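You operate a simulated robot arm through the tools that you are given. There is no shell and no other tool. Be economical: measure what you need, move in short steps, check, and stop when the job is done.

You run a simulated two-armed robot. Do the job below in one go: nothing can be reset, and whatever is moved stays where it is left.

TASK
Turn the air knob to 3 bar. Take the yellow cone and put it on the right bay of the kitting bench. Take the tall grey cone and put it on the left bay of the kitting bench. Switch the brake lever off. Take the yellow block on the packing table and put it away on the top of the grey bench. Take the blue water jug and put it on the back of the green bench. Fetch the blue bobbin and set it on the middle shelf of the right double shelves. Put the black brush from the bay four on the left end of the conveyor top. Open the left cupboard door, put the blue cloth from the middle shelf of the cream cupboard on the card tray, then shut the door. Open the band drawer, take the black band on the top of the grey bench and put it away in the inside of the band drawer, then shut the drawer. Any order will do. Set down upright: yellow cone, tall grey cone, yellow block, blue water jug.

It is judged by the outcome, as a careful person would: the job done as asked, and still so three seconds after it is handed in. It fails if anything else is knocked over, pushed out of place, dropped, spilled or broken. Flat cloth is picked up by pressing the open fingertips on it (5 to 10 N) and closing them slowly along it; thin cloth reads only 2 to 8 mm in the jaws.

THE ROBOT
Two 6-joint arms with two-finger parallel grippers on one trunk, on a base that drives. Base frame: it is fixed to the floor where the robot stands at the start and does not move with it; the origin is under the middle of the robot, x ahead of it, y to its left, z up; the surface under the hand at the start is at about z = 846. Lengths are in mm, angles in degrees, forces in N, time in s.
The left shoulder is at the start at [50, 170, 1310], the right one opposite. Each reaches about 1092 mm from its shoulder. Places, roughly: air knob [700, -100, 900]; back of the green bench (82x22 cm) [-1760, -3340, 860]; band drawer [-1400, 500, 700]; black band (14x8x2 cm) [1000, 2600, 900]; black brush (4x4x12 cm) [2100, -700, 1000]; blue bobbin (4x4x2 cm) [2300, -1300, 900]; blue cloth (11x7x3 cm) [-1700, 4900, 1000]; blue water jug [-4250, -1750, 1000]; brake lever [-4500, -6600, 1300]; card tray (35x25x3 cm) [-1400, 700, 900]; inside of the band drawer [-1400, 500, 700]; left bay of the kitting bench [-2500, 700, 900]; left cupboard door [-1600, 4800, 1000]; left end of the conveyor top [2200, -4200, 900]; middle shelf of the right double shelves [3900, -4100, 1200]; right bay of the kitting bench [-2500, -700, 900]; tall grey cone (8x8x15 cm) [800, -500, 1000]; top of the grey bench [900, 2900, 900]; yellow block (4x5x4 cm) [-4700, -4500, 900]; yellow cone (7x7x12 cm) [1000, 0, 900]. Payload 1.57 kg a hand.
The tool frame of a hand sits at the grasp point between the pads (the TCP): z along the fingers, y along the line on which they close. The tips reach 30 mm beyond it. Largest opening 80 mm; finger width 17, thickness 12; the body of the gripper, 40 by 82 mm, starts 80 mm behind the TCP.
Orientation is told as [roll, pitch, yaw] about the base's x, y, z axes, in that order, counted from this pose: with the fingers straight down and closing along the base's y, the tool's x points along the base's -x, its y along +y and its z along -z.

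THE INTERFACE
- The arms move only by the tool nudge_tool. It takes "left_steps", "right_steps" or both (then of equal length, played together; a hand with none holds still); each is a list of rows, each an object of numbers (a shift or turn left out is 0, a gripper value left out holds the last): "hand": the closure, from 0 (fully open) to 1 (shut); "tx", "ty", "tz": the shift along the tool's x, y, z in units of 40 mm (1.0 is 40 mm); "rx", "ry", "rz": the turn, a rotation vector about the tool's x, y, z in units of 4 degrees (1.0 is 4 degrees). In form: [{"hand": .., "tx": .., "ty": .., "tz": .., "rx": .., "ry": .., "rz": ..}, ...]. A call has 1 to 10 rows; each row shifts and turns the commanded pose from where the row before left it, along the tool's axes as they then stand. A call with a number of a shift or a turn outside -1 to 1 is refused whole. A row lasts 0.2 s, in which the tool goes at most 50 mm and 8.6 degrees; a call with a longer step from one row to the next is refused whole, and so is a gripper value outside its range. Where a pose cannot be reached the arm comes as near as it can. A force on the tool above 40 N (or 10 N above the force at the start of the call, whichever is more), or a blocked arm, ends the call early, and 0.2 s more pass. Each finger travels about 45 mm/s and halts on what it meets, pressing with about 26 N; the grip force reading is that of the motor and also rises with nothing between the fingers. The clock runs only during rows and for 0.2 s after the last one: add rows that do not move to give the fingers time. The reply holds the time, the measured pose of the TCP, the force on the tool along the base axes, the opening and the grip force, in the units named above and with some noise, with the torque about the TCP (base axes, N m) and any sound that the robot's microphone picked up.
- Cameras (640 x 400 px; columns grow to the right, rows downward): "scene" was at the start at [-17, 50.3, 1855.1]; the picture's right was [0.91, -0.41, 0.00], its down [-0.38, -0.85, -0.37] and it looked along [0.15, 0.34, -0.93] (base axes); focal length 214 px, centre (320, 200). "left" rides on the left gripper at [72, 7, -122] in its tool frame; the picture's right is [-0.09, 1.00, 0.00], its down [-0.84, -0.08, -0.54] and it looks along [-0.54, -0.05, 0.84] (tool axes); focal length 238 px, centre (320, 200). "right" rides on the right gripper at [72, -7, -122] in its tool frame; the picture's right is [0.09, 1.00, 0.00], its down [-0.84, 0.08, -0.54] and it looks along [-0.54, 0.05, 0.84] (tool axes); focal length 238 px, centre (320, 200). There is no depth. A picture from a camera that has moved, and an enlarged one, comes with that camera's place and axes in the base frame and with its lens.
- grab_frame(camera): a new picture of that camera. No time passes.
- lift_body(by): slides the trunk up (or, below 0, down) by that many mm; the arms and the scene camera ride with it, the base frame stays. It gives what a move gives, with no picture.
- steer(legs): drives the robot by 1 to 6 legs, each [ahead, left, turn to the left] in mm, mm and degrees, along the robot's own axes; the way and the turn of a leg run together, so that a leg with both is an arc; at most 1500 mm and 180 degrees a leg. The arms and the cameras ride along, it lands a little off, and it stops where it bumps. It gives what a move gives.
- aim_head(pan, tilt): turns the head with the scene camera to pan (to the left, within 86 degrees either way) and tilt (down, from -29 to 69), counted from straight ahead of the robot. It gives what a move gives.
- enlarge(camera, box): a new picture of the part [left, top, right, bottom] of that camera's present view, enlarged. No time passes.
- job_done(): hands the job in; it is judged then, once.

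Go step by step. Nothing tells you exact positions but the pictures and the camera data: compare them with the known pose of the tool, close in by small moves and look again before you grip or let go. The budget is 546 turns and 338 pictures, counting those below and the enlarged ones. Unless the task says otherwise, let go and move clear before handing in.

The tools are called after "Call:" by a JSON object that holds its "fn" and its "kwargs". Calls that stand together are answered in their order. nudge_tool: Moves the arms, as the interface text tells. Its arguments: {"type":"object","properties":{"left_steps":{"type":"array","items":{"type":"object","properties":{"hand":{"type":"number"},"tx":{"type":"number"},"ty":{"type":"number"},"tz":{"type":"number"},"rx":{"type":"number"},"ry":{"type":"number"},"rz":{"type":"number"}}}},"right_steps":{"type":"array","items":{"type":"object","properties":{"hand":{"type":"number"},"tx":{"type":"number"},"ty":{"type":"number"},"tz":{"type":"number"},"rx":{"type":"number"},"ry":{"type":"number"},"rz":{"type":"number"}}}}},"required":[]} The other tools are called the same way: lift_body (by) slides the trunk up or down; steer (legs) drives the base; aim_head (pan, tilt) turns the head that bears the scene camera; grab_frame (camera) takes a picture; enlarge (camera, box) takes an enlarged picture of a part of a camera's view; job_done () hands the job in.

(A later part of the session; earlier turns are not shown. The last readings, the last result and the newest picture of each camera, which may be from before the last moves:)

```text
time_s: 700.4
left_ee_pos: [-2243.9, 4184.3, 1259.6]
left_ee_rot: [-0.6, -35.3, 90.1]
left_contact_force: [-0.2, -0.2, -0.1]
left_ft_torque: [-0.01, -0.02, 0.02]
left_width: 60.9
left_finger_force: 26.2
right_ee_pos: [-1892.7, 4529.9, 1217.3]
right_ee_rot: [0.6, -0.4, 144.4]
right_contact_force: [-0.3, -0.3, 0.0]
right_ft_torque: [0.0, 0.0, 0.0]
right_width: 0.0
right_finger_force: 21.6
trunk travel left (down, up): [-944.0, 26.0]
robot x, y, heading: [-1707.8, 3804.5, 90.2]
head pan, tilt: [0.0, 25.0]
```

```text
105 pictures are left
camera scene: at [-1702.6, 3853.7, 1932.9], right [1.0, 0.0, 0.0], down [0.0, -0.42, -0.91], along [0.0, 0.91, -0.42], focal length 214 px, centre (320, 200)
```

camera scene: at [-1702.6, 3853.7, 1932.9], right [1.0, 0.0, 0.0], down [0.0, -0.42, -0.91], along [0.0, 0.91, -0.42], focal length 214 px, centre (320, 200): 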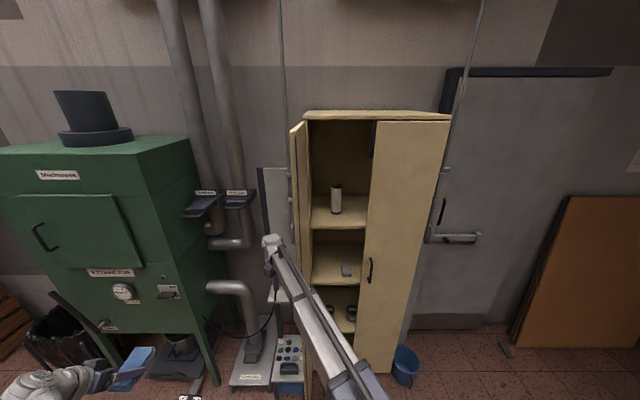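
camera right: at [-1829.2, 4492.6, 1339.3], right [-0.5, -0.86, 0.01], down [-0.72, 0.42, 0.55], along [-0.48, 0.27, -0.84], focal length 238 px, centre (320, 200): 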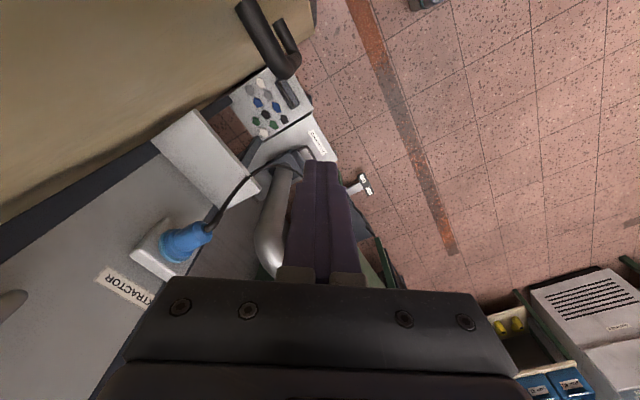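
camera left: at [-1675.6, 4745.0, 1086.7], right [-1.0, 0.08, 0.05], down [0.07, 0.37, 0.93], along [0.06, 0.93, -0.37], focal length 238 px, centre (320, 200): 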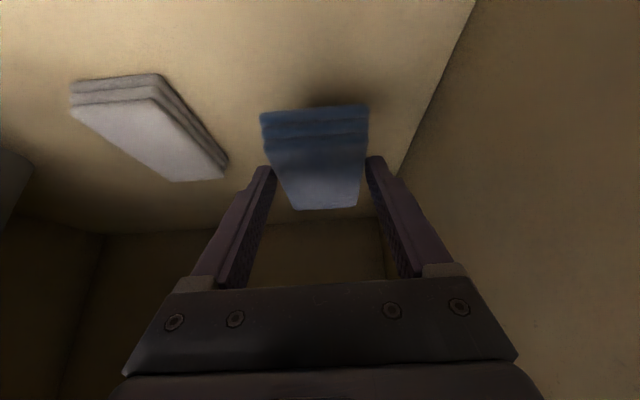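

Call:
{"fn": "nudge_tool", "kwargs": {"right_steps": [{"tx": 0.6, "ty": -0.43}, {"tx": 0.6, "ty": -0.43}, {"tx": 0.6, "ty": -0.43}, {"tx": 0.6, "ty": -0.43}, {"tx": 0.6, "ty": -0.43}, {"tx": 0.6, "ty": -0.43}, {"tx": 0.6, "ty": -0.43}]}}

Call:
{"fn": "grab_frame", "kwargs": {"camera": "scene"}}

```text
time_s: 702.0
left_ee_pos: [-2243.0, 4183.6, 1260.0]
left_ee_rot: [-0.5, -35.4, 90.1]
left_contact_force: [-0.8, 0.9, 0.7]
left_ft_torque: [-0.03, 0.01, -0.02]
left_width: 61.0
left_finger_force: 25.6
right_ee_pos: [-1682.5, 4530.7, 1219.0]
right_ee_rot: [0.5, -0.5, 144.6]
right_contact_force: [0.5, -0.4, -0.5]
right_ft_torque: [0.0, 0.03, -0.03]
right_width: 0.2
right_finger_force: 21.0
right hand out of reach, approached as far as the arm can: row 3
trunk travel left (down, up): [-944.0, 26.0]
robot x, y, heading: [-1700.5, 3799.4, 90.2]
head pan, tilt: [0.0, 25.0]
```

```text
104 pictures are left
camera scene: at [-1701.6, 3852.8, 1932.9], right [1.0, 0.0, 0.0], down [0.0, -0.42, -0.91], along [0.0, 0.91, -0.42], focal length 214 px, centre (320, 200)
```

scene: 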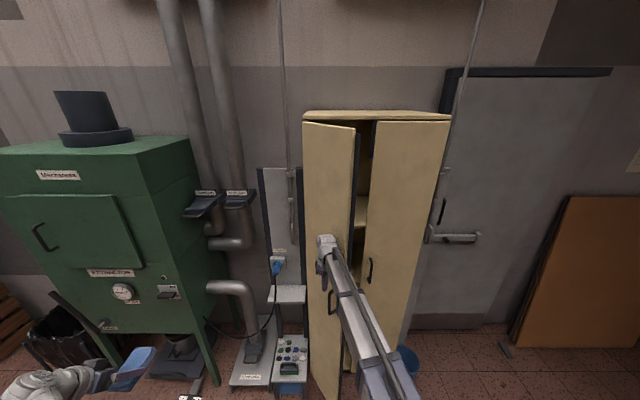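

Call:
{"fn": "nudge_tool", "kwargs": {"right_steps": [{"tx": 0.1, "ty": -0.8}, {"tx": 0.1, "ty": -0.8}, {"tx": -0.1, "ty": -0.8}, {"tx": -0.2, "ty": -0.8}, {"tx": -0.3, "ty": -0.7}]}}

Call:
{"fn": "grab_frame", "kwargs": {"camera": "scene"}}

```text
time_s: 703.2
left_ee_pos: [-2243.3, 4185.4, 1258.9]
left_ee_rot: [-0.6, -35.3, 90.1]
left_contact_force: [0.1, 0.9, -0.6]
left_ft_torque: [-0.03, 0.01, 0.02]
left_width: 61.1
left_finger_force: 26.2
right_ee_pos: [-1606.2, 4666.8, 1217.4]
right_ee_rot: [0.7, -0.4, 144.5]
right_contact_force: [-1.1, -0.1, 0.0]
right_ft_torque: [-0.01, 0.02, 0.01]
right_width: 0.0
right_finger_force: 21.5
right hand out of reach, approached as far as the arm can: row 4
trunk travel left (down, up): [-944.0, 26.0]
robot x, y, heading: [-1702.0, 3801.6, 89.9]
head pan, tilt: [0.0, 25.0]
```

```text
103 pictures are left
camera scene: at [-1702.7, 3853.9, 1932.9], right [1.0, 0.0, 0.0], down [0.0, -0.42, -0.91], along [0.0, 0.91, -0.42], focal length 214 px, centre (320, 200)
```

scene: 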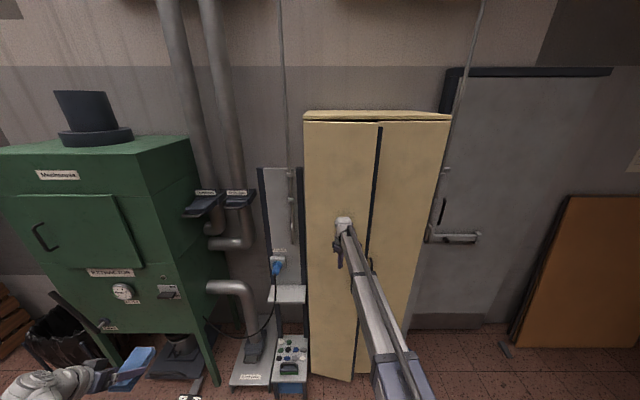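

Call:
{"fn": "steer", "kwargs": {"legs": [[60, 0, 0]]}}

Call:
{"fn": "nudge_tool", "kwargs": {"right_steps": [{"tx": -0.3, "ty": -0.4}, {"tx": -0.3, "ty": -0.4}, {"tx": -0.3, "ty": -0.4}]}}

Call:
{"fn": "grab_frame", "kwargs": {"camera": "scene"}}

```text
time_s: 704.3
left_ee_pos: [-2243.2, 4241.5, 1259.3]
left_ee_rot: [-0.5, -35.4, 90.0]
left_contact_force: [0.4, 1.0, -0.9]
left_ft_torque: [-0.03, -0.02, 0.03]
left_width: 60.9
left_finger_force: 26.2
right_ee_pos: [-1607.3, 4715.8, 1218.4]
right_ee_rot: [1.1, -0.2, 144.5]
right_contact_force: [-1.2, 0.9, -0.2]
right_ft_torque: [0.0, -0.01, 0.02]
right_width: 0.2
right_finger_force: 21.2
trunk travel left (down, up): [-944.0, 26.0]
robot x, y, heading: [-1701.0, 3858.2, 90.2]
head pan, tilt: [0.0, 25.0]
stopped in leg 1: the force on the tool passed its limit at 104 N (the readings are from after the stop); the commanded pose is now the measured one
```

```text
time_s: 704.7
left_ee_pos: [-2242.7, 4238.3, 1259.6]
left_ee_rot: [-0.6, -35.4, 90.0]
left_contact_force: [-0.4, -0.2, -0.7]
left_ft_torque: [-0.02, 0.02, -0.03]
left_width: 60.9
left_finger_force: 26.0
right_ee_pos: [-1606.1, 4717.9, 1221.1]
right_ee_rot: [1.6, 0.2, 144.4]
right_contact_force: [0.3, -13.3, 2.1]
right_ft_torque: [1.66, 0.08, -0.16]
right_width: 0.1
right_finger_force: 21.3
trunk travel left (down, up): [-944.0, 26.0]
robot x, y, heading: [-1697.8, 3857.7, 90.0]
head pan, tilt: [0.0, 25.0]
stopped in row 1 (right hand): the force on the tool passed its limit at 66 N (the readings are from after the stop); the commanded pose is now the measured one
```

```text
102 pictures are left
camera scene: at [-1702.9, 3904.4, 1933.2], right [1.0, 0.0, 0.0], down [0.0, -0.42, -0.91], along [0.0, 0.91, -0.42], focal length 214 px, centre (320, 200)
```

scene: 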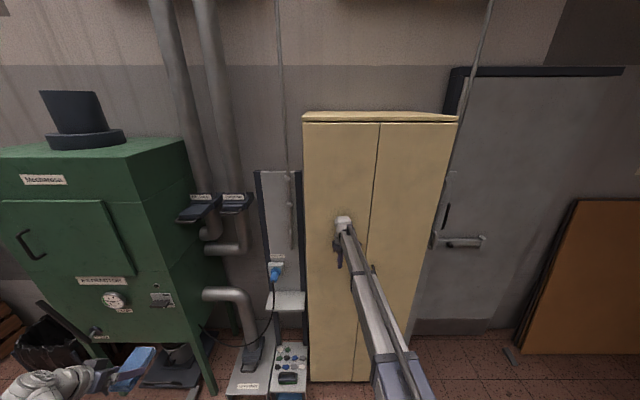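

The door is shut. Now I'll back away and drive to the card tray on the wooden bench.

Call:
{"fn": "steer", "kwargs": {"legs": [[-420, 0, 0], [0, -1250, 0], [0, 0, 90], [0, 1300, 0], [0, 1240, 0]]}}

Call:
{"fn": "aim_head", "kwargs": {"pan": 0, "tilt": 45}}

Call:
{"fn": "grab_frame", "kwargs": {"camera": "scene"}}

```text
time_s: 729.1
left_ee_pos: [-868.9, 309.5, 1259.6]
left_ee_rot: [-0.7, -35.2, -179.5]
left_contact_force: [-0.5, 0.7, -0.9]
left_ft_torque: [0.0, -0.03, -0.06]
left_width: 60.8
left_finger_force: 26.2
right_ee_pos: [-1357.3, 942.9, 1219.2]
right_ee_rot: [1.6, 0.3, -125.2]
right_contact_force: [-0.6, -0.2, 0.1]
right_ft_torque: [-0.01, -0.01, 0.05]
right_width: 0.0
right_finger_force: 21.3
trunk travel left (down, up): [-944.0, 26.0]
robot x, y, heading: [-490.1, 854.1, -179.6]
head pan, tilt: [0.0, 25.0]
```

```text
time_s: 729.9
left_ee_pos: [-869.3, 310.3, 1259.6]
left_ee_rot: [-0.6, -35.4, -179.4]
left_contact_force: [-0.1, 0.2, -0.9]
left_ft_torque: [0.01, -0.03, -0.02]
left_width: 60.7
left_finger_force: 26.1
right_ee_pos: [-1356.5, 943.7, 1219.1]
right_ee_rot: [1.7, 0.3, -125.2]
right_contact_force: [-0.1, -0.2, -0.2]
right_ft_torque: [-0.02, 0.01, 0.03]
right_width: 0.0
right_finger_force: 21.5
trunk travel left (down, up): [-944.0, 26.0]
robot x, y, heading: [-489.0, 855.0, -179.7]
head pan, tilt: [0.0, 45.0]
```

```text
101 pictures are left
camera scene: at [-531.5, 851.4, 1902.4], right [-0.01, 1.0, 0.0], down [0.71, 0.01, -0.71], along [-0.71, -0.01, -0.71], focal length 214 px, centre (320, 200)
```

scene: 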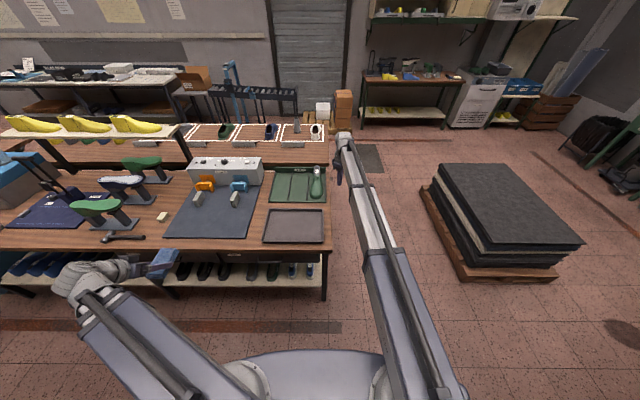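

The card tray spans x -1463…-1230, y 515…855. I'll move the right hand clear of the bench and bring the cloth over the tray.

Call:
{"fn": "nudge_tool", "kwargs": {"right_steps": [{"tx": 1, "ty": 0.45}, {"tx": 1, "ty": 0.45}, {"tx": 1, "ty": 0.45}, {"tx": 1, "ty": 0.45}, {"tx": 1, "ty": 0.45}, {"tx": 1, "ty": 0.45}, {"tx": 1, "ty": 0.45}, {"tx": 1, "ty": 0.45}, {"tx": 1, "ty": 0.45}, {"tx": 1, "ty": 0.45}]}}

Call:
{"fn": "nudge_tool", "kwargs": {"left_steps": [{"tz": 0.53, "tx": -0.76, "ty": -0.78}, {"tz": 0.53, "tx": -0.76, "ty": -0.78}, {"tz": 0.53, "tx": -0.76, "ty": -0.78}, {"tz": 0.53, "tx": -0.76, "ty": -0.78}, {"tz": 0.53, "tx": -0.76, "ty": -0.78}, {"tz": 0.53, "tx": -0.76, "ty": -0.78}]}}

Call:
{"fn": "nudge_tool", "kwargs": {"left_steps": [{"tz": 0.53, "tx": -0.76, "ty": -0.78}, {"tz": 0.53, "tx": -0.76, "ty": -0.78}, {"tz": 0.53, "tx": -0.76, "ty": -0.78}, {"tz": 0.53, "tx": -0.76, "ty": -0.78}, {"tz": 0.53, "tx": -0.76, "ty": -0.78}, {"tz": 0.53, "tx": -0.76, "ty": -0.78}]}}

Call:
{"fn": "lift_body", "kwargs": {"by": -250}}

Call:
{"fn": "grab_frame", "kwargs": {"camera": "left"}}

Call:
{"fn": "grab_frame", "kwargs": {"camera": "scene"}}

```text
time_s: 732.1
left_ee_pos: [-869.0, 310.4, 1259.5]
left_ee_rot: [-0.6, -35.4, -179.4]
left_contact_force: [-0.5, 0.4, 0.2]
left_ft_torque: [0.01, -0.04, 0.02]
left_width: 61.0
left_finger_force: 26.0
right_ee_pos: [-979.1, 1164.5, 1220.3]
right_ee_rot: [1.6, 0.3, -125.1]
right_contact_force: [-0.4, 0.6, 0.5]
right_ft_torque: [0.0, 0.02, -0.01]
right_width: 0.0
right_finger_force: 21.6
right hand out of reach, approached as far as the arm can: row 3, 9
trunk travel left (down, up): [-944.0, 26.0]
robot x, y, heading: [-490.6, 854.3, -179.4]
head pan, tilt: [0.0, 45.0]
```

```text
time_s: 733.5
left_ee_pos: [-1093.5, 495.4, 1258.8]
left_ee_rot: [-0.5, -35.2, -179.4]
left_contact_force: [0.2, 0.4, -0.5]
left_ft_torque: [-0.02, -0.02, -0.04]
left_width: 61.1
left_finger_force: 26.3
left hand out of reach, approached as far as the arm can: row 2
right_ee_pos: [-981.6, 1165.0, 1218.5]
right_ee_rot: [1.7, 0.3, -125.2]
right_contact_force: [-0.2, 1.2, -0.5]
right_ft_torque: [0.01, -0.04, 0.03]
right_width: 0.0
right_finger_force: 21.3
trunk travel left (down, up): [-944.0, 26.0]
robot x, y, heading: [-490.7, 855.1, -179.1]
head pan, tilt: [0.0, 45.0]
```

```text
time_s: 734.9
left_ee_pos: [-1316.6, 688.6, 1258.6]
left_ee_rot: [-0.5, -35.3, -179.5]
left_contact_force: [-0.3, -0.3, -0.5]
left_ft_torque: [0.0, 0.01, 0.02]
left_width: 60.7
left_finger_force: 26.5
right_ee_pos: [-981.3, 1166.5, 1218.5]
right_ee_rot: [1.7, 0.4, -125.1]
right_contact_force: [0.6, 0.2, 0.3]
right_ft_torque: [0.02, -0.02, -0.02]
right_width: 0.0
right_finger_force: 21.5
trunk travel left (down, up): [-944.0, 26.0]
robot x, y, heading: [-491.6, 854.3, -179.2]
head pan, tilt: [0.0, 45.0]
```

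```text
time_s: 737.5
left_ee_pos: [-1314.3, 687.0, 1009.2]
left_ee_rot: [-0.6, -35.4, -179.6]
left_contact_force: [-0.3, 0.0, -0.4]
left_ft_torque: [-0.01, -0.02, 0.03]
left_width: 61.0
left_finger_force: 26.4
right_ee_pos: [-979.8, 1165.9, 968.7]
right_ee_rot: [1.7, 0.2, -125.2]
right_contact_force: [0.0, -0.1, -0.1]
right_ft_torque: [0.01, 0.03, 0.0]
right_width: 0.0
right_finger_force: 21.1
trunk travel left (down, up): [-694.0, 276.0]
robot x, y, heading: [-490.5, 853.2, -179.4]
head pan, tilt: [0.0, 45.0]
```

```text
100 pictures are left
camera left: at [-1186.2, 681.3, 1066.9], right [-0.07, -1.0, 0.05], down [-0.37, 0.07, 0.93], along [-0.93, 0.05, -0.37], focal length 238 px, centre (320, 200)
```

left: 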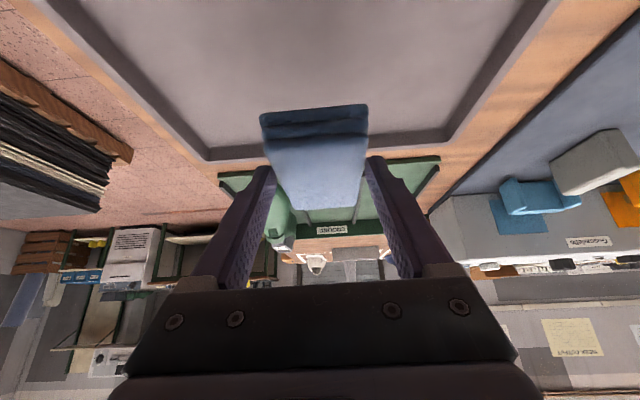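

```text
99 pictures are left
camera scene: at [-531.5, 851.4, 1652.4], right [-0.01, 1.0, 0.0], down [0.71, 0.01, -0.71], along [-0.71, -0.01, -0.71], focal length 214 px, centre (320, 200)
```

scene: 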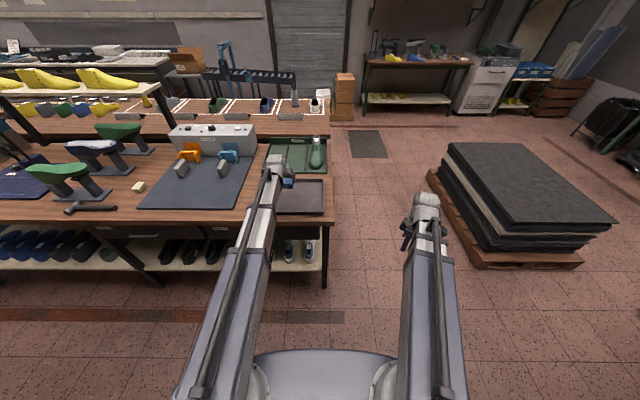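

Call:
{"fn": "lift_body", "kwargs": {"by": -95}}

Call:
{"fn": "grab_frame", "kwargs": {"camera": "left"}}

Call:
{"fn": "lift_body", "kwargs": {"by": -12}}

Call:
{"fn": "lift_body", "kwargs": {"by": -8}}

```text
time_s: 738.8
left_ee_pos: [-1314.8, 687.1, 915.2]
left_ee_rot: [-0.6, -35.4, -179.6]
left_contact_force: [0.8, -0.7, -0.1]
left_ft_torque: [0.03, -0.02, 0.01]
left_width: 60.8
left_finger_force: 25.7
right_ee_pos: [-981.6, 1164.6, 873.7]
right_ee_rot: [1.5, 0.3, -125.2]
right_contact_force: [-1.1, 0.0, -0.9]
right_ft_torque: [0.0, 0.0, 0.0]
right_width: 0.3
right_finger_force: 21.4
trunk travel left (down, up): [-599.0, 371.0]
robot x, y, heading: [-488.7, 853.4, -179.6]
head pan, tilt: [0.0, 45.0]
```

```text
98 pictures are left
camera left: at [-1186.2, 681.3, 972.0], right [-0.07, -1.0, 0.05], down [-0.37, 0.07, 0.93], along [-0.93, 0.05, -0.37], focal length 238 px, centre (320, 200)
```

left: 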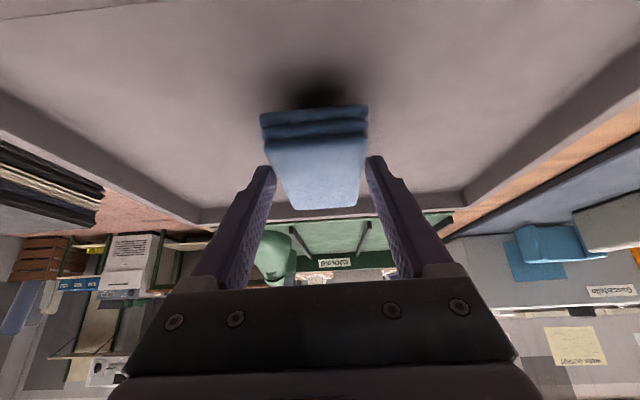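

```text
time_s: 739.4
left_ee_pos: [-1315.5, 688.2, 903.5]
left_ee_rot: [-0.6, -35.3, -179.5]
left_contact_force: [0.2, 0.0, -0.4]
left_ft_torque: [-0.02, -0.02, 0.02]
left_width: 60.9
left_finger_force: 26.3
right_ee_pos: [-980.3, 1165.9, 861.7]
right_ee_rot: [1.6, 0.3, -125.2]
right_contact_force: [-0.4, -0.7, 0.4]
right_ft_torque: [-0.02, -0.02, 0.0]
right_width: 0.0
right_finger_force: 21.5
trunk travel left (down, up): [-587.0, 383.0]
robot x, y, heading: [-490.3, 854.5, -179.6]
head pan, tilt: [0.0, 45.0]
```

```text
time_s: 739.9
left_ee_pos: [-1315.6, 687.9, 894.6]
left_ee_rot: [-0.6, -35.4, -179.5]
left_contact_force: [-0.7, -0.6, -0.2]
left_ft_torque: [0.02, -0.01, -0.01]
left_width: 61.0
left_finger_force: 25.7
right_ee_pos: [-980.2, 1165.3, 854.5]
right_ee_rot: [1.6, 0.3, -125.2]
right_contact_force: [-0.1, 0.3, 0.1]
right_ft_torque: [0.01, 0.01, -0.02]
right_width: 0.2
right_finger_force: 21.2
trunk travel left (down, up): [-579.0, 391.0]
robot x, y, heading: [-492.4, 855.0, -179.5]
head pan, tilt: [0.0, 45.0]
```

Call:
{"fn": "lift_body", "kwargs": {"by": -5}}

Call:
{"fn": "lift_body", "kwargs": {"by": -4}}

Call:
{"fn": "lift_body", "kwargs": {"by": -4}}

Call:
{"fn": "grab_frame", "kwargs": {"camera": "left"}}

```text
time_s: 740.5
left_ee_pos: [-1314.3, 687.8, 892.4]
left_ee_rot: [-0.5, -35.9, -179.6]
left_contact_force: [-5.2, -0.7, 34.5]
left_ft_torque: [-0.25, 0.75, 0.0]
left_width: 61.2
left_finger_force: 25.9
right_ee_pos: [-979.7, 1165.4, 848.9]
right_ee_rot: [1.4, 0.2, -125.2]
right_contact_force: [-0.2, -1.0, 0.2]
right_ft_torque: [0.03, -0.02, 0.0]
right_width: 0.0
right_finger_force: 21.5
trunk travel left (down, up): [-574.0, 396.0]
robot x, y, heading: [-491.0, 855.3, -179.5]
head pan, tilt: [0.0, 45.0]
```

```text
time_s: 741.0
left_ee_pos: [-1313.2, 687.8, 888.0]
left_ee_rot: [-0.6, -35.8, -179.4]
left_contact_force: [-1.8, -1.0, 36.3]
left_ft_torque: [-0.11, 0.58, 0.03]
left_width: 61.0
left_finger_force: 25.9
right_ee_pos: [-978.2, 1163.8, 846.4]
right_ee_rot: [1.5, 0.2, -125.2]
right_contact_force: [0.5, 0.0, 0.2]
right_ft_torque: [0.0, -0.03, -0.01]
right_width: 0.0
right_finger_force: 21.2
trunk travel left (down, up): [-570.0, 400.0]
robot x, y, heading: [-489.3, 853.8, -179.1]
head pan, tilt: [0.0, 45.0]
```

```text
time_s: 741.5
left_ee_pos: [-1313.7, 687.3, 882.7]
left_ee_rot: [-0.6, -35.8, -179.5]
left_contact_force: [0.0, -1.3, 35.5]
left_ft_torque: [-0.14, 0.6, 0.0]
left_width: 60.8
left_finger_force: 25.8
right_ee_pos: [-977.9, 1165.4, 842.0]
right_ee_rot: [1.5, 0.1, -125.3]
right_contact_force: [0.5, 0.4, 0.1]
right_ft_torque: [-0.01, -0.02, 0.0]
right_width: 0.0
right_finger_force: 21.5
trunk travel left (down, up): [-566.0, 404.0]
robot x, y, heading: [-488.5, 853.9, -179.5]
head pan, tilt: [0.0, 45.0]
```

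```text
97 pictures are left
camera left: at [-1184.3, 681.7, 940.9], right [-0.07, -1.0, 0.05], down [-0.36, 0.07, 0.93], along [-0.93, 0.05, -0.37], focal length 238 px, centre (320, 200)
```

left: 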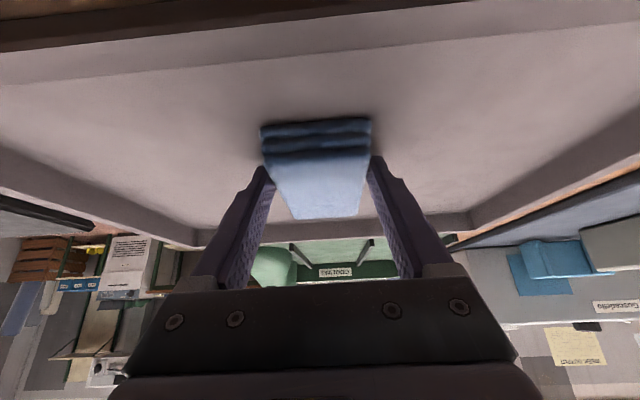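

The cloth rests on the tray. Releasing and rising.

Call:
{"fn": "nudge_tool", "kwargs": {"left_steps": [{"hand": 0.1}, {"hand": 0}, {}]}}

Call:
{"fn": "lift_body", "kwargs": {"by": 250}}

Call:
{"fn": "grab_frame", "kwargs": {"camera": "left"}}

```text
time_s: 742.3
left_ee_pos: [-1313.6, 689.0, 883.9]
left_ee_rot: [-0.5, -35.5, -179.6]
left_contact_force: [4.4, 8.2, 20.8]
left_ft_torque: [-0.58, 0.11, -0.09]
left_width: 72.5
left_finger_force: 0.0
right_ee_pos: [-979.3, 1166.1, 841.8]
right_ee_rot: [1.4, 0.3, -125.2]
right_contact_force: [-1.3, -0.3, -0.3]
right_ft_torque: [-0.01, 0.0, -0.03]
right_width: 0.0
right_finger_force: 21.7
trunk travel left (down, up): [-566.0, 404.0]
robot x, y, heading: [-486.5, 853.1, -179.4]
head pan, tilt: [0.0, 45.0]
```

```text
time_s: 744.9
left_ee_pos: [-1314.1, 688.4, 1131.7]
left_ee_rot: [-0.6, -35.4, -179.6]
left_contact_force: [0.6, 0.0, 0.4]
left_ft_torque: [0.01, 0.0, 0.02]
left_width: 80.2
left_finger_force: 0.0
right_ee_pos: [-980.9, 1165.8, 1090.4]
right_ee_rot: [1.6, 0.3, -125.2]
right_contact_force: [-0.1, 0.1, 0.3]
right_ft_torque: [0.03, 0.0, 0.0]
right_width: 0.4
right_finger_force: 21.6
trunk travel left (down, up): [-816.0, 154.0]
robot x, y, heading: [-489.8, 853.0, -179.5]
head pan, tilt: [0.0, 45.0]
```

```text
96 pictures are left
camera left: at [-1186.3, 681.3, 1188.8], right [-0.07, -1.0, 0.05], down [-0.37, 0.07, 0.93], along [-0.93, 0.05, -0.37], focal length 238 px, centre (320, 200)
```

left: 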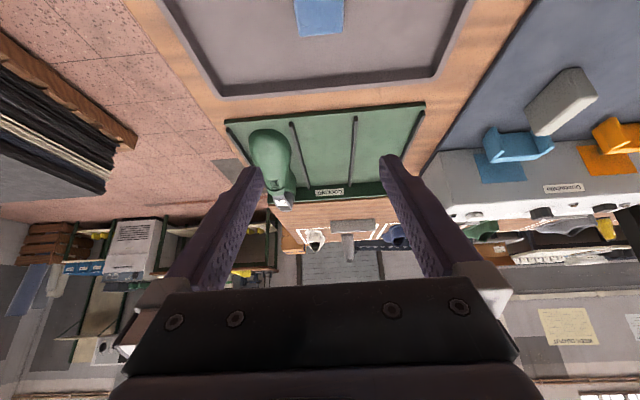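

The cloth is in the card tray. Two tasks remain: the blue bobbin and the black brush in the east. I'll straighten the left hand, turn round and drive toward them.

Call:
{"fn": "nudge_tool", "kwargs": {"left_steps": [{"ry": 1}, {"ry": 1}, {"ry": 1}, {"ry": 1}, {"ry": 1}, {"ry": 1}, {"ry": 1}, {"ry": 1}, {"ry": 0.85}], "right_steps": [{"hand": 0}, {}, {}, {}, {}, {}, {}, {}, {}]}}

Call:
{"fn": "steer", "kwargs": {"legs": [[-150, 0, 0], [0, 0, 179.5], [0, -1200, 0]]}}

Call:
{"fn": "aim_head", "kwargs": {"pan": -50, "tilt": 22}}

Call:
{"fn": "grab_frame", "kwargs": {"camera": "scene"}}

```text
time_s: 746.9
left_ee_pos: [-1314.4, 687.3, 1090.5]
left_ee_rot: [-0.5, 0.1, -179.8]
left_contact_force: [-0.2, 0.4, -1.1]
left_ft_torque: [0.04, 0.02, 0.01]
left_width: 79.7
left_finger_force: 0.0
left hand out of reach, approached as far as the arm can: row 1, 2, 3, 4, 5, 6, 8
right_ee_pos: [-980.7, 1164.8, 1090.7]
right_ee_rot: [1.5, 0.3, -125.3]
right_contact_force: [0.0, -0.1, 0.2]
right_ft_torque: [-0.01, 0.01, 0.04]
right_width: 79.9
right_finger_force: 0.0
trunk travel left (down, up): [-816.0, 154.0]
robot x, y, heading: [-492.8, 852.0, -179.3]
head pan, tilt: [0.0, 45.0]
```

```text
time_s: 761.3
left_ee_pos: [541.0, -109.5, 1090.4]
left_ee_rot: [-0.5, 0.0, 3.5]
left_contact_force: [-0.4, 0.0, 0.3]
left_ft_torque: [0.0, 0.0, 0.0]
left_width: 79.9
left_finger_force: 0.1
right_ee_pos: [234.1, -606.3, 1090.8]
right_ee_rot: [1.6, 0.3, 58.3]
right_contact_force: [-0.3, -0.2, -0.3]
right_ft_torque: [0.0, 0.04, 0.0]
right_width: 80.0
right_finger_force: 0.1
trunk travel left (down, up): [-816.0, 154.0]
robot x, y, heading: [-272.8, -320.5, 4.0]
head pan, tilt: [0.0, 45.0]
```

```text
time_s: 762.5
left_ee_pos: [540.1, -108.9, 1091.3]
left_ee_rot: [-0.5, 0.0, 3.6]
left_contact_force: [0.5, -0.1, -0.1]
left_ft_torque: [0.01, -0.01, 0.02]
left_width: 79.9
left_finger_force: 0.0
right_ee_pos: [236.6, -605.1, 1091.2]
right_ee_rot: [1.6, 0.4, 58.3]
right_contact_force: [-0.5, 0.7, -0.2]
right_ft_torque: [0.0, 0.01, -0.02]
right_width: 80.0
right_finger_force: 0.1
trunk travel left (down, up): [-816.0, 154.0]
robot x, y, heading: [-273.6, -326.6, 4.0]
head pan, tilt: [-50.0, 22.0]
```

```text
95 pictures are left
camera scene: at [-248.6, -395.7, 1809.7], right [-0.72, -0.7, 0.0], down [-0.26, 0.27, -0.93], along [0.64, -0.67, -0.38], focal length 214 px, centre (320, 200)
```

scene: 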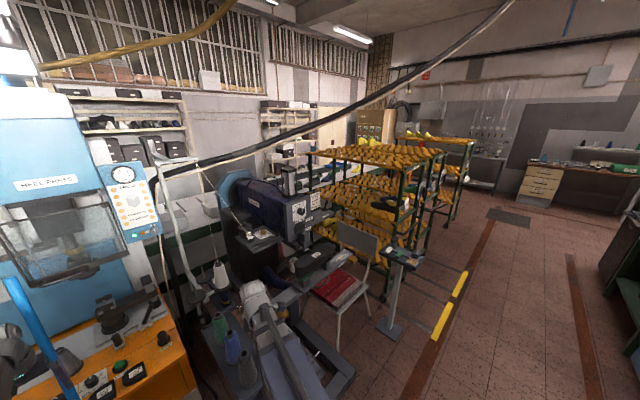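

Call:
{"fn": "steer", "kwargs": {"legs": [[-100, 0, -4], [0, -1300, 0]]}}

Call:
{"fn": "aim_head", "kwargs": {"pan": 0, "tilt": 15}}

Call:
{"fn": "grab_frame", "kwargs": {"camera": "scene"}}

```text
time_s: 767.3
left_ee_pos: [447.3, -941.1, 1089.9]
left_ee_rot: [0.3, 0.2, 0.6]
left_contact_force: [0.0, 6.9, 1.9]
left_ft_torque: [-0.68, -0.07, 0.13]
left_width: 80.0
left_finger_force: 0.0
right_ee_pos: [110.8, -1426.9, 1091.9]
right_ee_rot: [1.6, 0.2, 54.3]
right_contact_force: [0.4, -0.4, 0.1]
right_ft_torque: [-0.01, 0.04, 0.0]
right_width: 80.2
right_finger_force: 0.0
trunk travel left (down, up): [-816.0, 154.0]
robot x, y, heading: [-379.0, -1111.3, 0.3]
head pan, tilt: [-50.0, 22.0]
stopped in leg 2: the force on the tool passed its limit at 81 N (the readings are from after the stop); the commanded pose is now the measured one
```

```text
time_s: 768.5
left_ee_pos: [447.6, -941.6, 1090.4]
left_ee_rot: [0.2, 0.1, 0.4]
left_contact_force: [-4.4, 15.3, -1.8]
left_ft_torque: [-1.63, -0.4, 0.28]
left_width: 80.1
left_finger_force: 0.1
right_ee_pos: [109.2, -1426.7, 1091.7]
right_ee_rot: [1.4, 0.4, 54.4]
right_contact_force: [0.5, -0.3, -0.2]
right_ft_torque: [0.0, 0.03, -0.02]
right_width: 79.9
right_finger_force: 0.1
trunk travel left (down, up): [-816.0, 154.0]
robot x, y, heading: [-374.2, -1111.8, -0.2]
head pan, tilt: [0.0, 15.0]
```

```text
94 pictures are left
camera scene: at [-323.5, -1111.5, 1821.1], right [0.0, -1.0, 0.0], down [-0.26, 0.0, -0.97], along [0.97, 0.0, -0.26], focal length 214 px, centre (320, 200)
```

scene: 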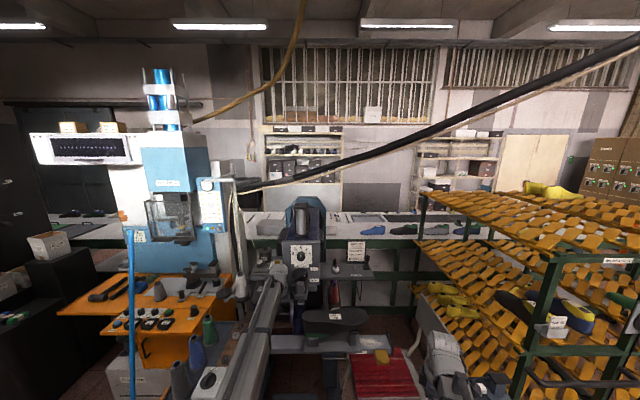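

The left hand touched something. I'll check before moving.

Call:
{"fn": "grab_frame", "kwargs": {"camera": "left"}}

Call:
{"fn": "aim_head", "kwargs": {"pan": 0, "tilt": 50}}

Call:
{"fn": "grab_frame", "kwargs": {"camera": "scene"}}

```text
93 pictures are left
camera left: at [375.4, -936.0, 1212.6], right [0.09, 1.0, 0.0], down [0.84, -0.07, 0.54], along [0.54, -0.04, -0.84], focal length 238 px, centre (320, 200)
```

left: 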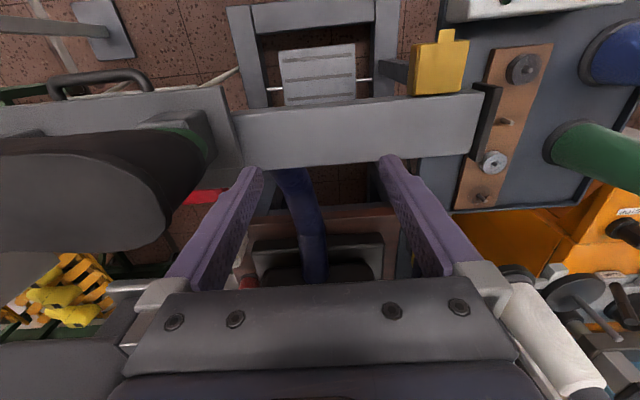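

```text
time_s: 769.5
left_ee_pos: [447.4, -943.6, 1090.4]
left_ee_rot: [0.1, 0.1, 0.4]
left_contact_force: [-3.5, 18.1, -0.2]
left_ft_torque: [-1.9, -0.38, 0.28]
left_width: 79.8
left_finger_force: 0.1
right_ee_pos: [109.8, -1428.0, 1092.2]
right_ee_rot: [1.4, 0.4, 54.3]
right_contact_force: [0.0, -0.2, -0.1]
right_ft_torque: [0.02, 0.0, -0.01]
right_width: 80.0
right_finger_force: 0.1
trunk travel left (down, up): [-816.0, 154.0]
robot x, y, heading: [-377.1, -1111.2, -0.4]
head pan, tilt: [0.0, 50.0]
```

```text
92 pictures are left
camera scene: at [-339.9, -1111.2, 1767.5], right [0.0, -1.0, 0.0], down [-0.77, 0.0, -0.64], along [0.64, 0.0, -0.77], focal length 214 px, centre (320, 200)
```

scene: 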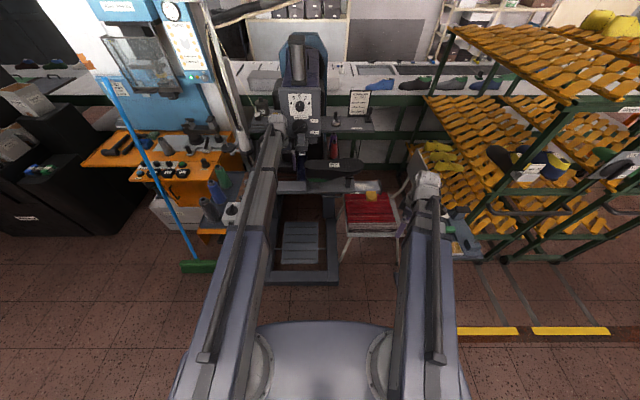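

The left finger is against the black shoe on the machine arm. I'll move the hand off it sideways, then compare the shoe's place with the earlier view.

Call:
{"fn": "nudge_tool", "kwargs": {"left_steps": [{"ty": 0.6}, {"ty": 0.8}, {"ty": 0.8}]}}

Call:
{"fn": "grab_frame", "kwargs": {"camera": "left"}}

Call:
{"fn": "enlarge", "kwargs": {"camera": "scene", "box": [250, 110, 420, 270]}}

```text
time_s: 770.3
left_ee_pos: [447.7, -854.4, 1090.6]
left_ee_rot: [0.2, 0.1, 0.3]
left_contact_force: [0.2, 0.0, -0.2]
left_ft_torque: [-0.02, 0.01, -0.01]
left_width: 79.9
left_finger_force: 0.0
right_ee_pos: [110.1, -1428.1, 1091.7]
right_ee_rot: [1.5, 0.3, 54.1]
right_contact_force: [-0.6, -0.4, 0.1]
right_ft_torque: [-0.03, -0.05, 0.01]
right_width: 79.9
right_finger_force: 0.1
trunk travel left (down, up): [-816.0, 154.0]
robot x, y, heading: [-375.9, -1114.7, -0.1]
head pan, tilt: [0.0, 50.0]
```

```text
91 pictures are left
camera left: at [376.3, -847.4, 1212.7], right [0.09, 1.0, 0.0], down [0.84, -0.08, 0.54], along [0.54, -0.04, -0.84], focal length 238 px, centre (320, 200)
```

left: 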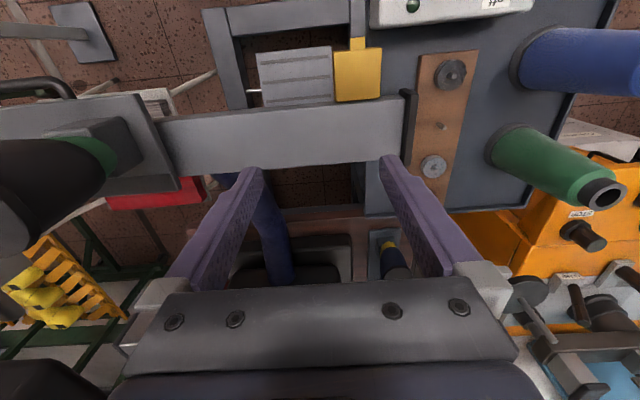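

```text
2.50 times, centred on (335, 190) of scene
camera zoom: at [-339.5, -1113.8, 1767.4], right [0.0, -1.0, 0.0], down [-0.77, 0.0, -0.64], along [0.64, 0.0, -0.77], focal length 536 px, centre (282, 225)
```

zoom: 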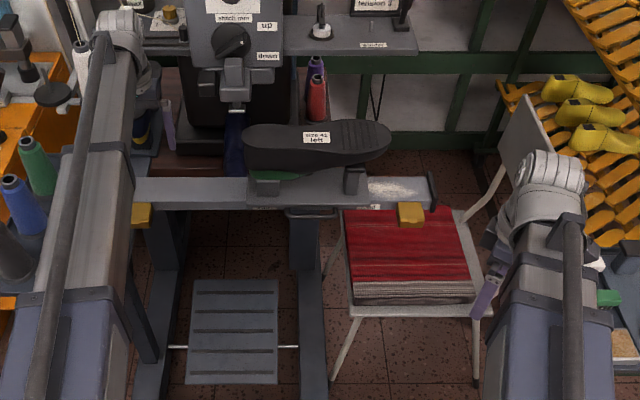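

By comparing with the first pictures, the shoe and its carriage on the machine arm have slid about 100 mm to the right (−y) along the arm. I'll put it back. First a closer look from the right hand.

Call:
{"fn": "nudge_tool", "kwargs": {"right_steps": [{"rz": 1}, {"rz": 1}, {"rz": 1}, {"rz": 1}, {"rz": 1}, {"rz": 1}, {"rz": 1}, {"rz": 1}, {"rz": 1}, {"rz": 1}]}}

Call:
{"fn": "nudge_tool", "kwargs": {"right_steps": [{"rz": 1}, {"rz": 1}, {"rz": 1}, {"rz": 0.5}, {"tx": -1}, {"tx": -1}, {"tx": -1}, {"tx": -1}]}}

Call:
{"fn": "grab_frame", "kwargs": {"camera": "right"}}

```text
time_s: 772.5
left_ee_pos: [447.7, -854.7, 1090.8]
left_ee_rot: [0.3, 0.2, 0.2]
left_contact_force: [-0.2, -0.5, -0.1]
left_ft_torque: [0.02, 0.0, 0.0]
left_width: 80.1
left_finger_force: 0.1
right_ee_pos: [109.8, -1427.7, 1091.2]
right_ee_rot: [1.0, 1.3, 14.2]
right_contact_force: [0.8, -0.5, -0.8]
right_ft_torque: [0.03, 0.02, -0.01]
right_width: 79.9
right_finger_force: 0.1
trunk travel left (down, up): [-816.0, 154.0]
robot x, y, heading: [-377.5, -1112.3, -0.2]
head pan, tilt: [0.0, 50.0]
```

```text
time_s: 774.3
left_ee_pos: [448.2, -853.3, 1090.7]
left_ee_rot: [0.3, 0.2, 0.2]
left_contact_force: [0.0, -0.5, 0.2]
left_ft_torque: [0.0, -0.02, 0.01]
left_width: 79.9
left_finger_force: 0.0
right_ee_pos: [271.7, -1431.6, 1090.4]
right_ee_rot: [0.6, 1.6, 0.2]
right_contact_force: [1.0, 0.8, -0.5]
right_ft_torque: [0.03, 0.02, -0.01]
right_width: 80.1
right_finger_force: 0.1
right hand out of reach, approached as far as the arm can: row 6
trunk travel left (down, up): [-816.0, 154.0]
robot x, y, heading: [-374.7, -1113.8, 0.1]
head pan, tilt: [0.0, 50.0]
```

```text
89 pictures are left
camera right: at [204.0, -1440.9, 1213.8], right [-0.1, 1.0, 0.01], down [0.85, 0.07, 0.52], along [0.52, 0.06, -0.85], focal length 238 px, centre (320, 200)
```

right: 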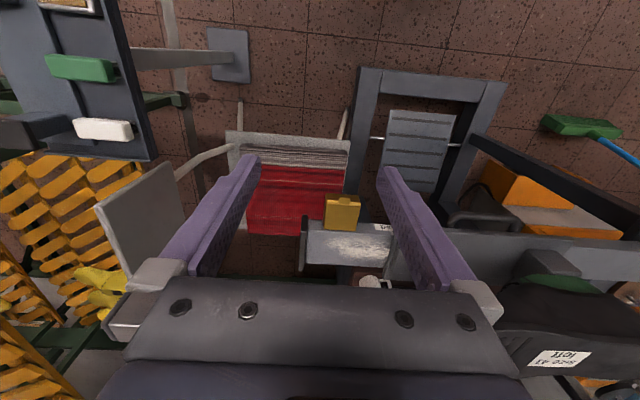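

Call:
{"fn": "nudge_tool", "kwargs": {"right_steps": [{"tx": -0.83, "ty": 0.1, "hand": 1}, {"tx": -0.83, "ty": 0.1}, {"tx": -0.83, "ty": 0.1}, {"tx": -0.83, "ty": 0.1}, {"tx": -0.83}], "left_steps": [{"tx": 0.8}, {"tx": 0.8}, {"tx": 0.8}, {"tx": 0.8}, {"tx": 0.8}]}}

Call:
{"fn": "lift_body", "kwargs": {"by": -72}}

Call:
{"fn": "grab_frame", "kwargs": {"camera": "right"}}

Call:
{"fn": "enlarge", "kwargs": {"camera": "scene", "box": [250, 110, 420, 270]}}

```text
time_s: 775.5
left_ee_pos: [288.1, -854.9, 1091.1]
left_ee_rot: [0.3, 0.1, 0.3]
left_contact_force: [0.1, 0.2, 0.2]
left_ft_torque: [0.03, 0.0, -0.01]
left_width: 79.9
left_finger_force: 0.1
right_ee_pos: [436.3, -1410.2, 1090.2]
right_ee_rot: [0.7, 1.5, 0.3]
right_contact_force: [-0.6, 0.5, -0.1]
right_ft_torque: [0.02, -0.02, -0.03]
right_width: 0.0
right_finger_force: 14.8
right hand out of reach, approached as far as the arm can: row 4
trunk travel left (down, up): [-816.0, 154.0]
robot x, y, heading: [-377.2, -1115.3, -0.3]
head pan, tilt: [0.0, 50.0]
```

```text
time_s: 776.6
left_ee_pos: [285.8, -854.3, 1019.2]
left_ee_rot: [0.2, 0.2, 0.3]
left_contact_force: [0.7, -0.6, 0.2]
left_ft_torque: [0.0, 0.01, 0.0]
left_width: 79.9
left_finger_force: 0.0
right_ee_pos: [435.5, -1411.8, 1019.6]
right_ee_rot: [0.7, 1.5, 0.3]
right_contact_force: [-0.2, 0.3, -0.5]
right_ft_torque: [-0.01, -0.03, -0.01]
right_width: 0.1
right_finger_force: 20.9
trunk travel left (down, up): [-744.0, 226.0]
robot x, y, heading: [-376.6, -1109.9, -0.1]
head pan, tilt: [0.0, 50.0]
```

```text
88 pictures are left
camera right: at [365.5, -1419.3, 1142.3], right [-0.1, 1.0, 0.01], down [0.85, 0.07, 0.52], along [0.52, 0.06, -0.85], focal length 238 px, centre (320, 200)
```

right: 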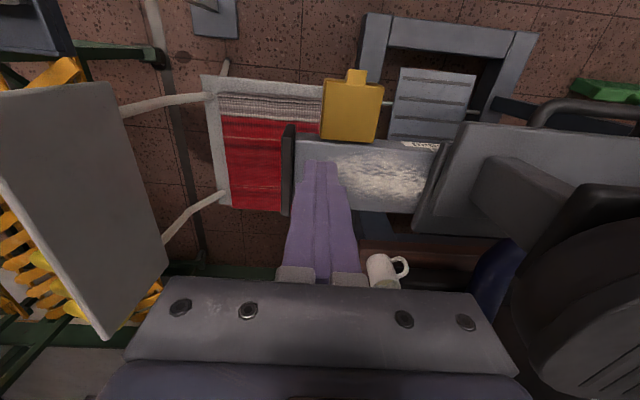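

```text
2.50 times, centred on (335, 190) of scene
camera zoom: at [-339.6, -1114.2, 1695.5], right [0.0, -1.0, 0.0], down [-0.77, 0.0, -0.64], along [0.64, 0.0, -0.77], focal length 536 px, centre (282, 225)
```

zoom: 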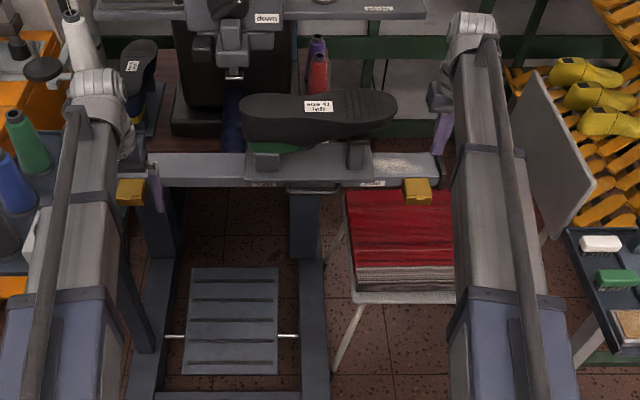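

I'll push the shoe's right end gently back toward +y, watching its label against the original position.

Call:
{"fn": "nudge_tool", "kwargs": {"right_steps": [{"ty": 0.45}, {"ty": 0.45}, {"ty": 0.45}, {"ty": 0.3}, {"ty": 0.3}, {"ty": 0.3}, {"ty": 0.3}, {"ty": 0.3}]}}

Call:
{"fn": "enlarge", "kwargs": {"camera": "scene", "box": [250, 110, 420, 270]}}

```text
time_s: 778.4
left_ee_pos: [286.5, -853.5, 1018.4]
left_ee_rot: [0.1, 0.2, 0.4]
left_contact_force: [0.4, -0.1, 0.2]
left_ft_torque: [-0.01, 0.02, -0.04]
left_width: 79.9
left_finger_force: 0.1
right_ee_pos: [434.4, -1295.3, 1019.4]
right_ee_rot: [0.7, 1.4, 0.2]
right_contact_force: [-0.8, 0.9, -0.3]
right_ft_torque: [-0.03, -0.01, -0.01]
right_width: 0.1
right_finger_force: 21.2
trunk travel left (down, up): [-744.0, 226.0]
robot x, y, heading: [-370.0, -1110.6, -0.2]
head pan, tilt: [0.0, 50.0]
```

```text
2.50 times, centred on (335, 190) of scene
camera zoom: at [-339.4, -1113.7, 1695.5], right [0.0, -1.0, 0.0], down [-0.77, 0.0, -0.64], along [0.64, 0.0, -0.77], focal length 536 px, centre (282, 225)
```

zoom: 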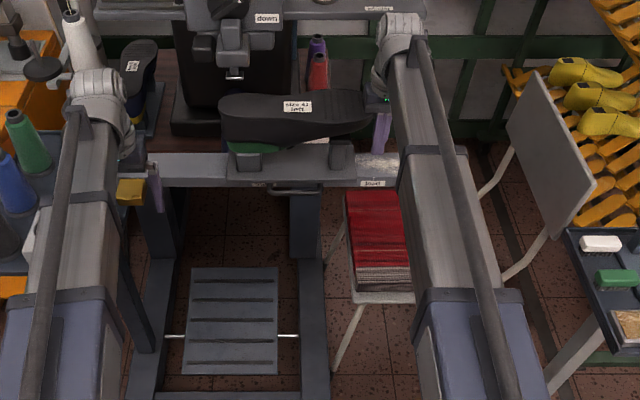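

The carriage slides back with the shoe. Another 60 mm.

Call:
{"fn": "nudge_tool", "kwargs": {"right_steps": [{"ty": 0.3}, {"ty": 0.3}, {"ty": 0.3}, {"ty": 0.3}, {"ty": 0.2}]}}

Call:
{"fn": "enlarge", "kwargs": {"camera": "scene", "box": [250, 110, 420, 270]}}

```text
time_s: 779.6
left_ee_pos: [287.2, -853.0, 1018.9]
left_ee_rot: [0.3, 0.2, 0.3]
left_contact_force: [0.4, -0.1, -0.2]
left_ft_torque: [0.0, 0.03, -0.01]
left_width: 79.9
left_finger_force: 0.0
right_ee_pos: [433.6, -1239.1, 1019.0]
right_ee_rot: [0.7, 1.5, 0.3]
right_contact_force: [0.9, -0.3, -0.4]
right_ft_torque: [0.02, 0.02, -0.01]
right_width: 0.2
right_finger_force: 21.0
trunk travel left (down, up): [-744.0, 226.0]
robot x, y, heading: [-375.7, -1115.8, -0.0]
head pan, tilt: [0.0, 50.0]
```

```text
2.50 times, centred on (335, 190) of scene
camera zoom: at [-339.5, -1114.2, 1695.4], right [0.0, -1.0, 0.0], down [-0.77, 0.0, -0.64], along [0.64, 0.0, -0.77], focal length 536 px, centre (282, 225)
```

zoom: 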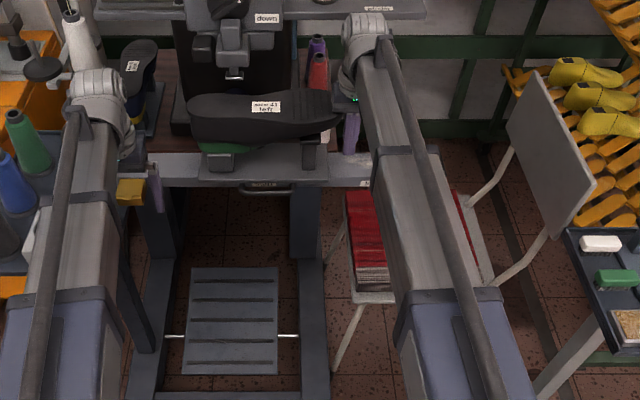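

Call:
{"fn": "nudge_tool", "kwargs": {"right_steps": [{"ty": 0.14}]}}

Call:
{"fn": "nudge_tool", "kwargs": {"right_steps": [{"ty": -0.7}, {"ty": -0.9}, {"ty": -0.9}]}}

Call:
{"fn": "lift_body", "kwargs": {"by": 100}}

Call:
{"fn": "enlarge", "kwargs": {"camera": "scene", "box": [250, 110, 420, 270]}}

```text
time_s: 780.0
left_ee_pos: [287.2, -853.8, 1019.1]
left_ee_rot: [0.2, 0.1, 0.3]
left_contact_force: [-0.2, -0.2, 0.2]
left_ft_torque: [0.01, 0.01, 0.0]
left_width: 80.0
left_finger_force: 0.1
right_ee_pos: [433.8, -1236.1, 1019.2]
right_ee_rot: [0.7, 1.5, 0.2]
right_contact_force: [0.1, -0.6, -0.2]
right_ft_torque: [0.01, 0.01, 0.02]
right_width: 0.0
right_finger_force: 21.4
trunk travel left (down, up): [-744.0, 226.0]
robot x, y, heading: [-374.9, -1110.0, 0.2]
head pan, tilt: [0.0, 50.0]
```

```text
time_s: 780.8
left_ee_pos: [286.6, -855.0, 1018.6]
left_ee_rot: [0.3, 0.2, 0.2]
left_contact_force: [0.1, -0.2, 0.9]
left_ft_torque: [0.0, -0.03, -0.02]
left_width: 79.9
left_finger_force: 0.1
right_ee_pos: [436.1, -1337.1, 1018.8]
right_ee_rot: [0.7, 1.5, 0.3]
right_contact_force: [0.4, -0.3, 0.1]
right_ft_torque: [0.02, -0.02, -0.01]
right_width: 0.1
right_finger_force: 20.9
trunk travel left (down, up): [-744.0, 226.0]
robot x, y, heading: [-377.0, -1110.9, -0.0]
head pan, tilt: [0.0, 50.0]
```

```text
time_s: 782.1
left_ee_pos: [288.7, -854.6, 1120.0]
left_ee_rot: [0.3, 0.1, 0.3]
left_contact_force: [0.6, 0.6, 0.2]
left_ft_torque: [0.0, 0.02, -0.03]
left_width: 79.9
left_finger_force: 0.1
right_ee_pos: [436.4, -1336.5, 1119.5]
right_ee_rot: [0.6, 1.5, 0.2]
right_contact_force: [1.0, 0.0, -0.1]
right_ft_torque: [-0.01, 0.0, -0.02]
right_width: 0.0
right_finger_force: 21.5
trunk travel left (down, up): [-844.0, 126.0]
robot x, y, heading: [-377.2, -1115.4, -0.1]
head pan, tilt: [0.0, 50.0]
```

```text
2.50 times, centred on (335, 190) of scene
camera zoom: at [-339.2, -1114.2, 1795.4], right [0.0, -1.0, 0.0], down [-0.77, 0.0, -0.64], along [0.64, 0.0, -0.77], focal length 536 px, centre (282, 225)
```

zoom: 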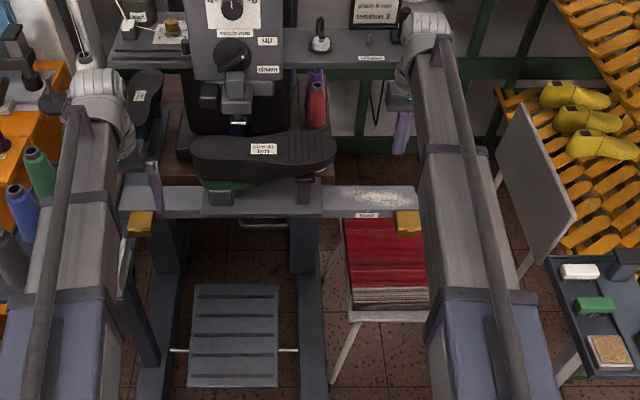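

The shoe and carriage are back in place. I'll draw the hands in and drive south around the racks toward the bench with the brush and bobbin.

Call:
{"fn": "nudge_tool", "kwargs": {"right_steps": [{"tx": 1}, {"tx": 1}, {"tx": 1}, {"tx": 1}, {"tx": 1}, {"tx": 1}, {"tx": 1}, {"tx": 0.6, "hand": 0}]}}

Call:
{"fn": "steer", "kwargs": {"legs": [[-250, 0, 0], [0, -1400, 0], [0, -500, 0]]}}

Call:
{"fn": "aim_head", "kwargs": {"pan": 15, "tilt": 20}}

Call:
{"fn": "grab_frame", "kwargs": {"camera": "scene"}}

```text
time_s: 783.9
left_ee_pos: [285.8, -853.5, 1118.5]
left_ee_rot: [0.3, 0.1, 0.3]
left_contact_force: [-0.7, 0.1, 1.0]
left_ft_torque: [-0.04, 0.0, 0.02]
left_width: 79.9
left_finger_force: 0.0
right_ee_pos: [133.5, -1339.5, 1120.1]
right_ee_rot: [0.7, 1.6, 0.3]
right_contact_force: [0.0, -0.9, 0.1]
right_ft_torque: [0.05, 0.01, 0.01]
right_width: 31.9
right_finger_force: 0.1
right hand out of reach, approached as far as the arm can: row 3, 4, 8
trunk travel left (down, up): [-844.0, 126.0]
robot x, y, heading: [-374.4, -1109.9, 0.0]
head pan, tilt: [0.0, 50.0]
```

```text
time_s: 795.0
left_ee_pos: [34.8, -2771.7, 1118.7]
left_ee_rot: [0.3, 0.2, 0.8]
left_contact_force: [0.3, -0.1, 0.2]
left_ft_torque: [0.03, -0.01, 0.01]
left_width: 80.1
left_finger_force: 0.1
right_ee_pos: [-114.2, -3258.0, 1119.2]
right_ee_rot: [0.8, 1.4, 0.7]
right_contact_force: [-0.5, -0.3, -0.5]
right_ft_torque: [0.02, 0.0, 0.0]
right_width: 80.0
right_finger_force: 0.0
trunk travel left (down, up): [-844.0, 126.0]
robot x, y, heading: [-627.6, -3035.6, 0.5]
head pan, tilt: [0.0, 50.0]
```

```text
time_s: 795.9
left_ee_pos: [34.5, -2770.9, 1120.0]
left_ee_rot: [0.3, 0.2, 0.7]
left_contact_force: [0.8, 0.6, 0.2]
left_ft_torque: [-0.03, 0.01, 0.0]
left_width: 79.9
left_finger_force: 0.0
right_ee_pos: [-115.3, -3257.7, 1118.6]
right_ee_rot: [0.7, 1.5, 0.7]
right_contact_force: [0.1, 0.3, 0.3]
right_ft_torque: [-0.02, 0.01, -0.03]
right_width: 79.9
right_finger_force: 0.0
trunk travel left (down, up): [-844.0, 126.0]
robot x, y, heading: [-627.9, -3036.4, 0.4]
head pan, tilt: [15.0, 20.0]
```

```text
83 pictures are left
camera scene: at [-576.8, -3010.8, 1840.9], right [0.26, -0.96, 0.0], down [-0.33, -0.09, -0.94], along [0.91, 0.25, -0.34], focal length 214 px, centre (320, 200)
```

scene: 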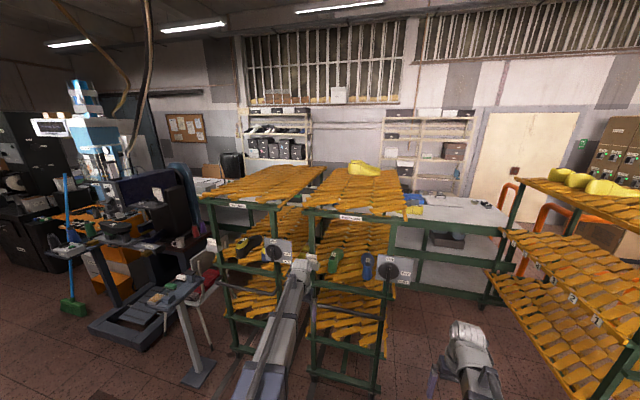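

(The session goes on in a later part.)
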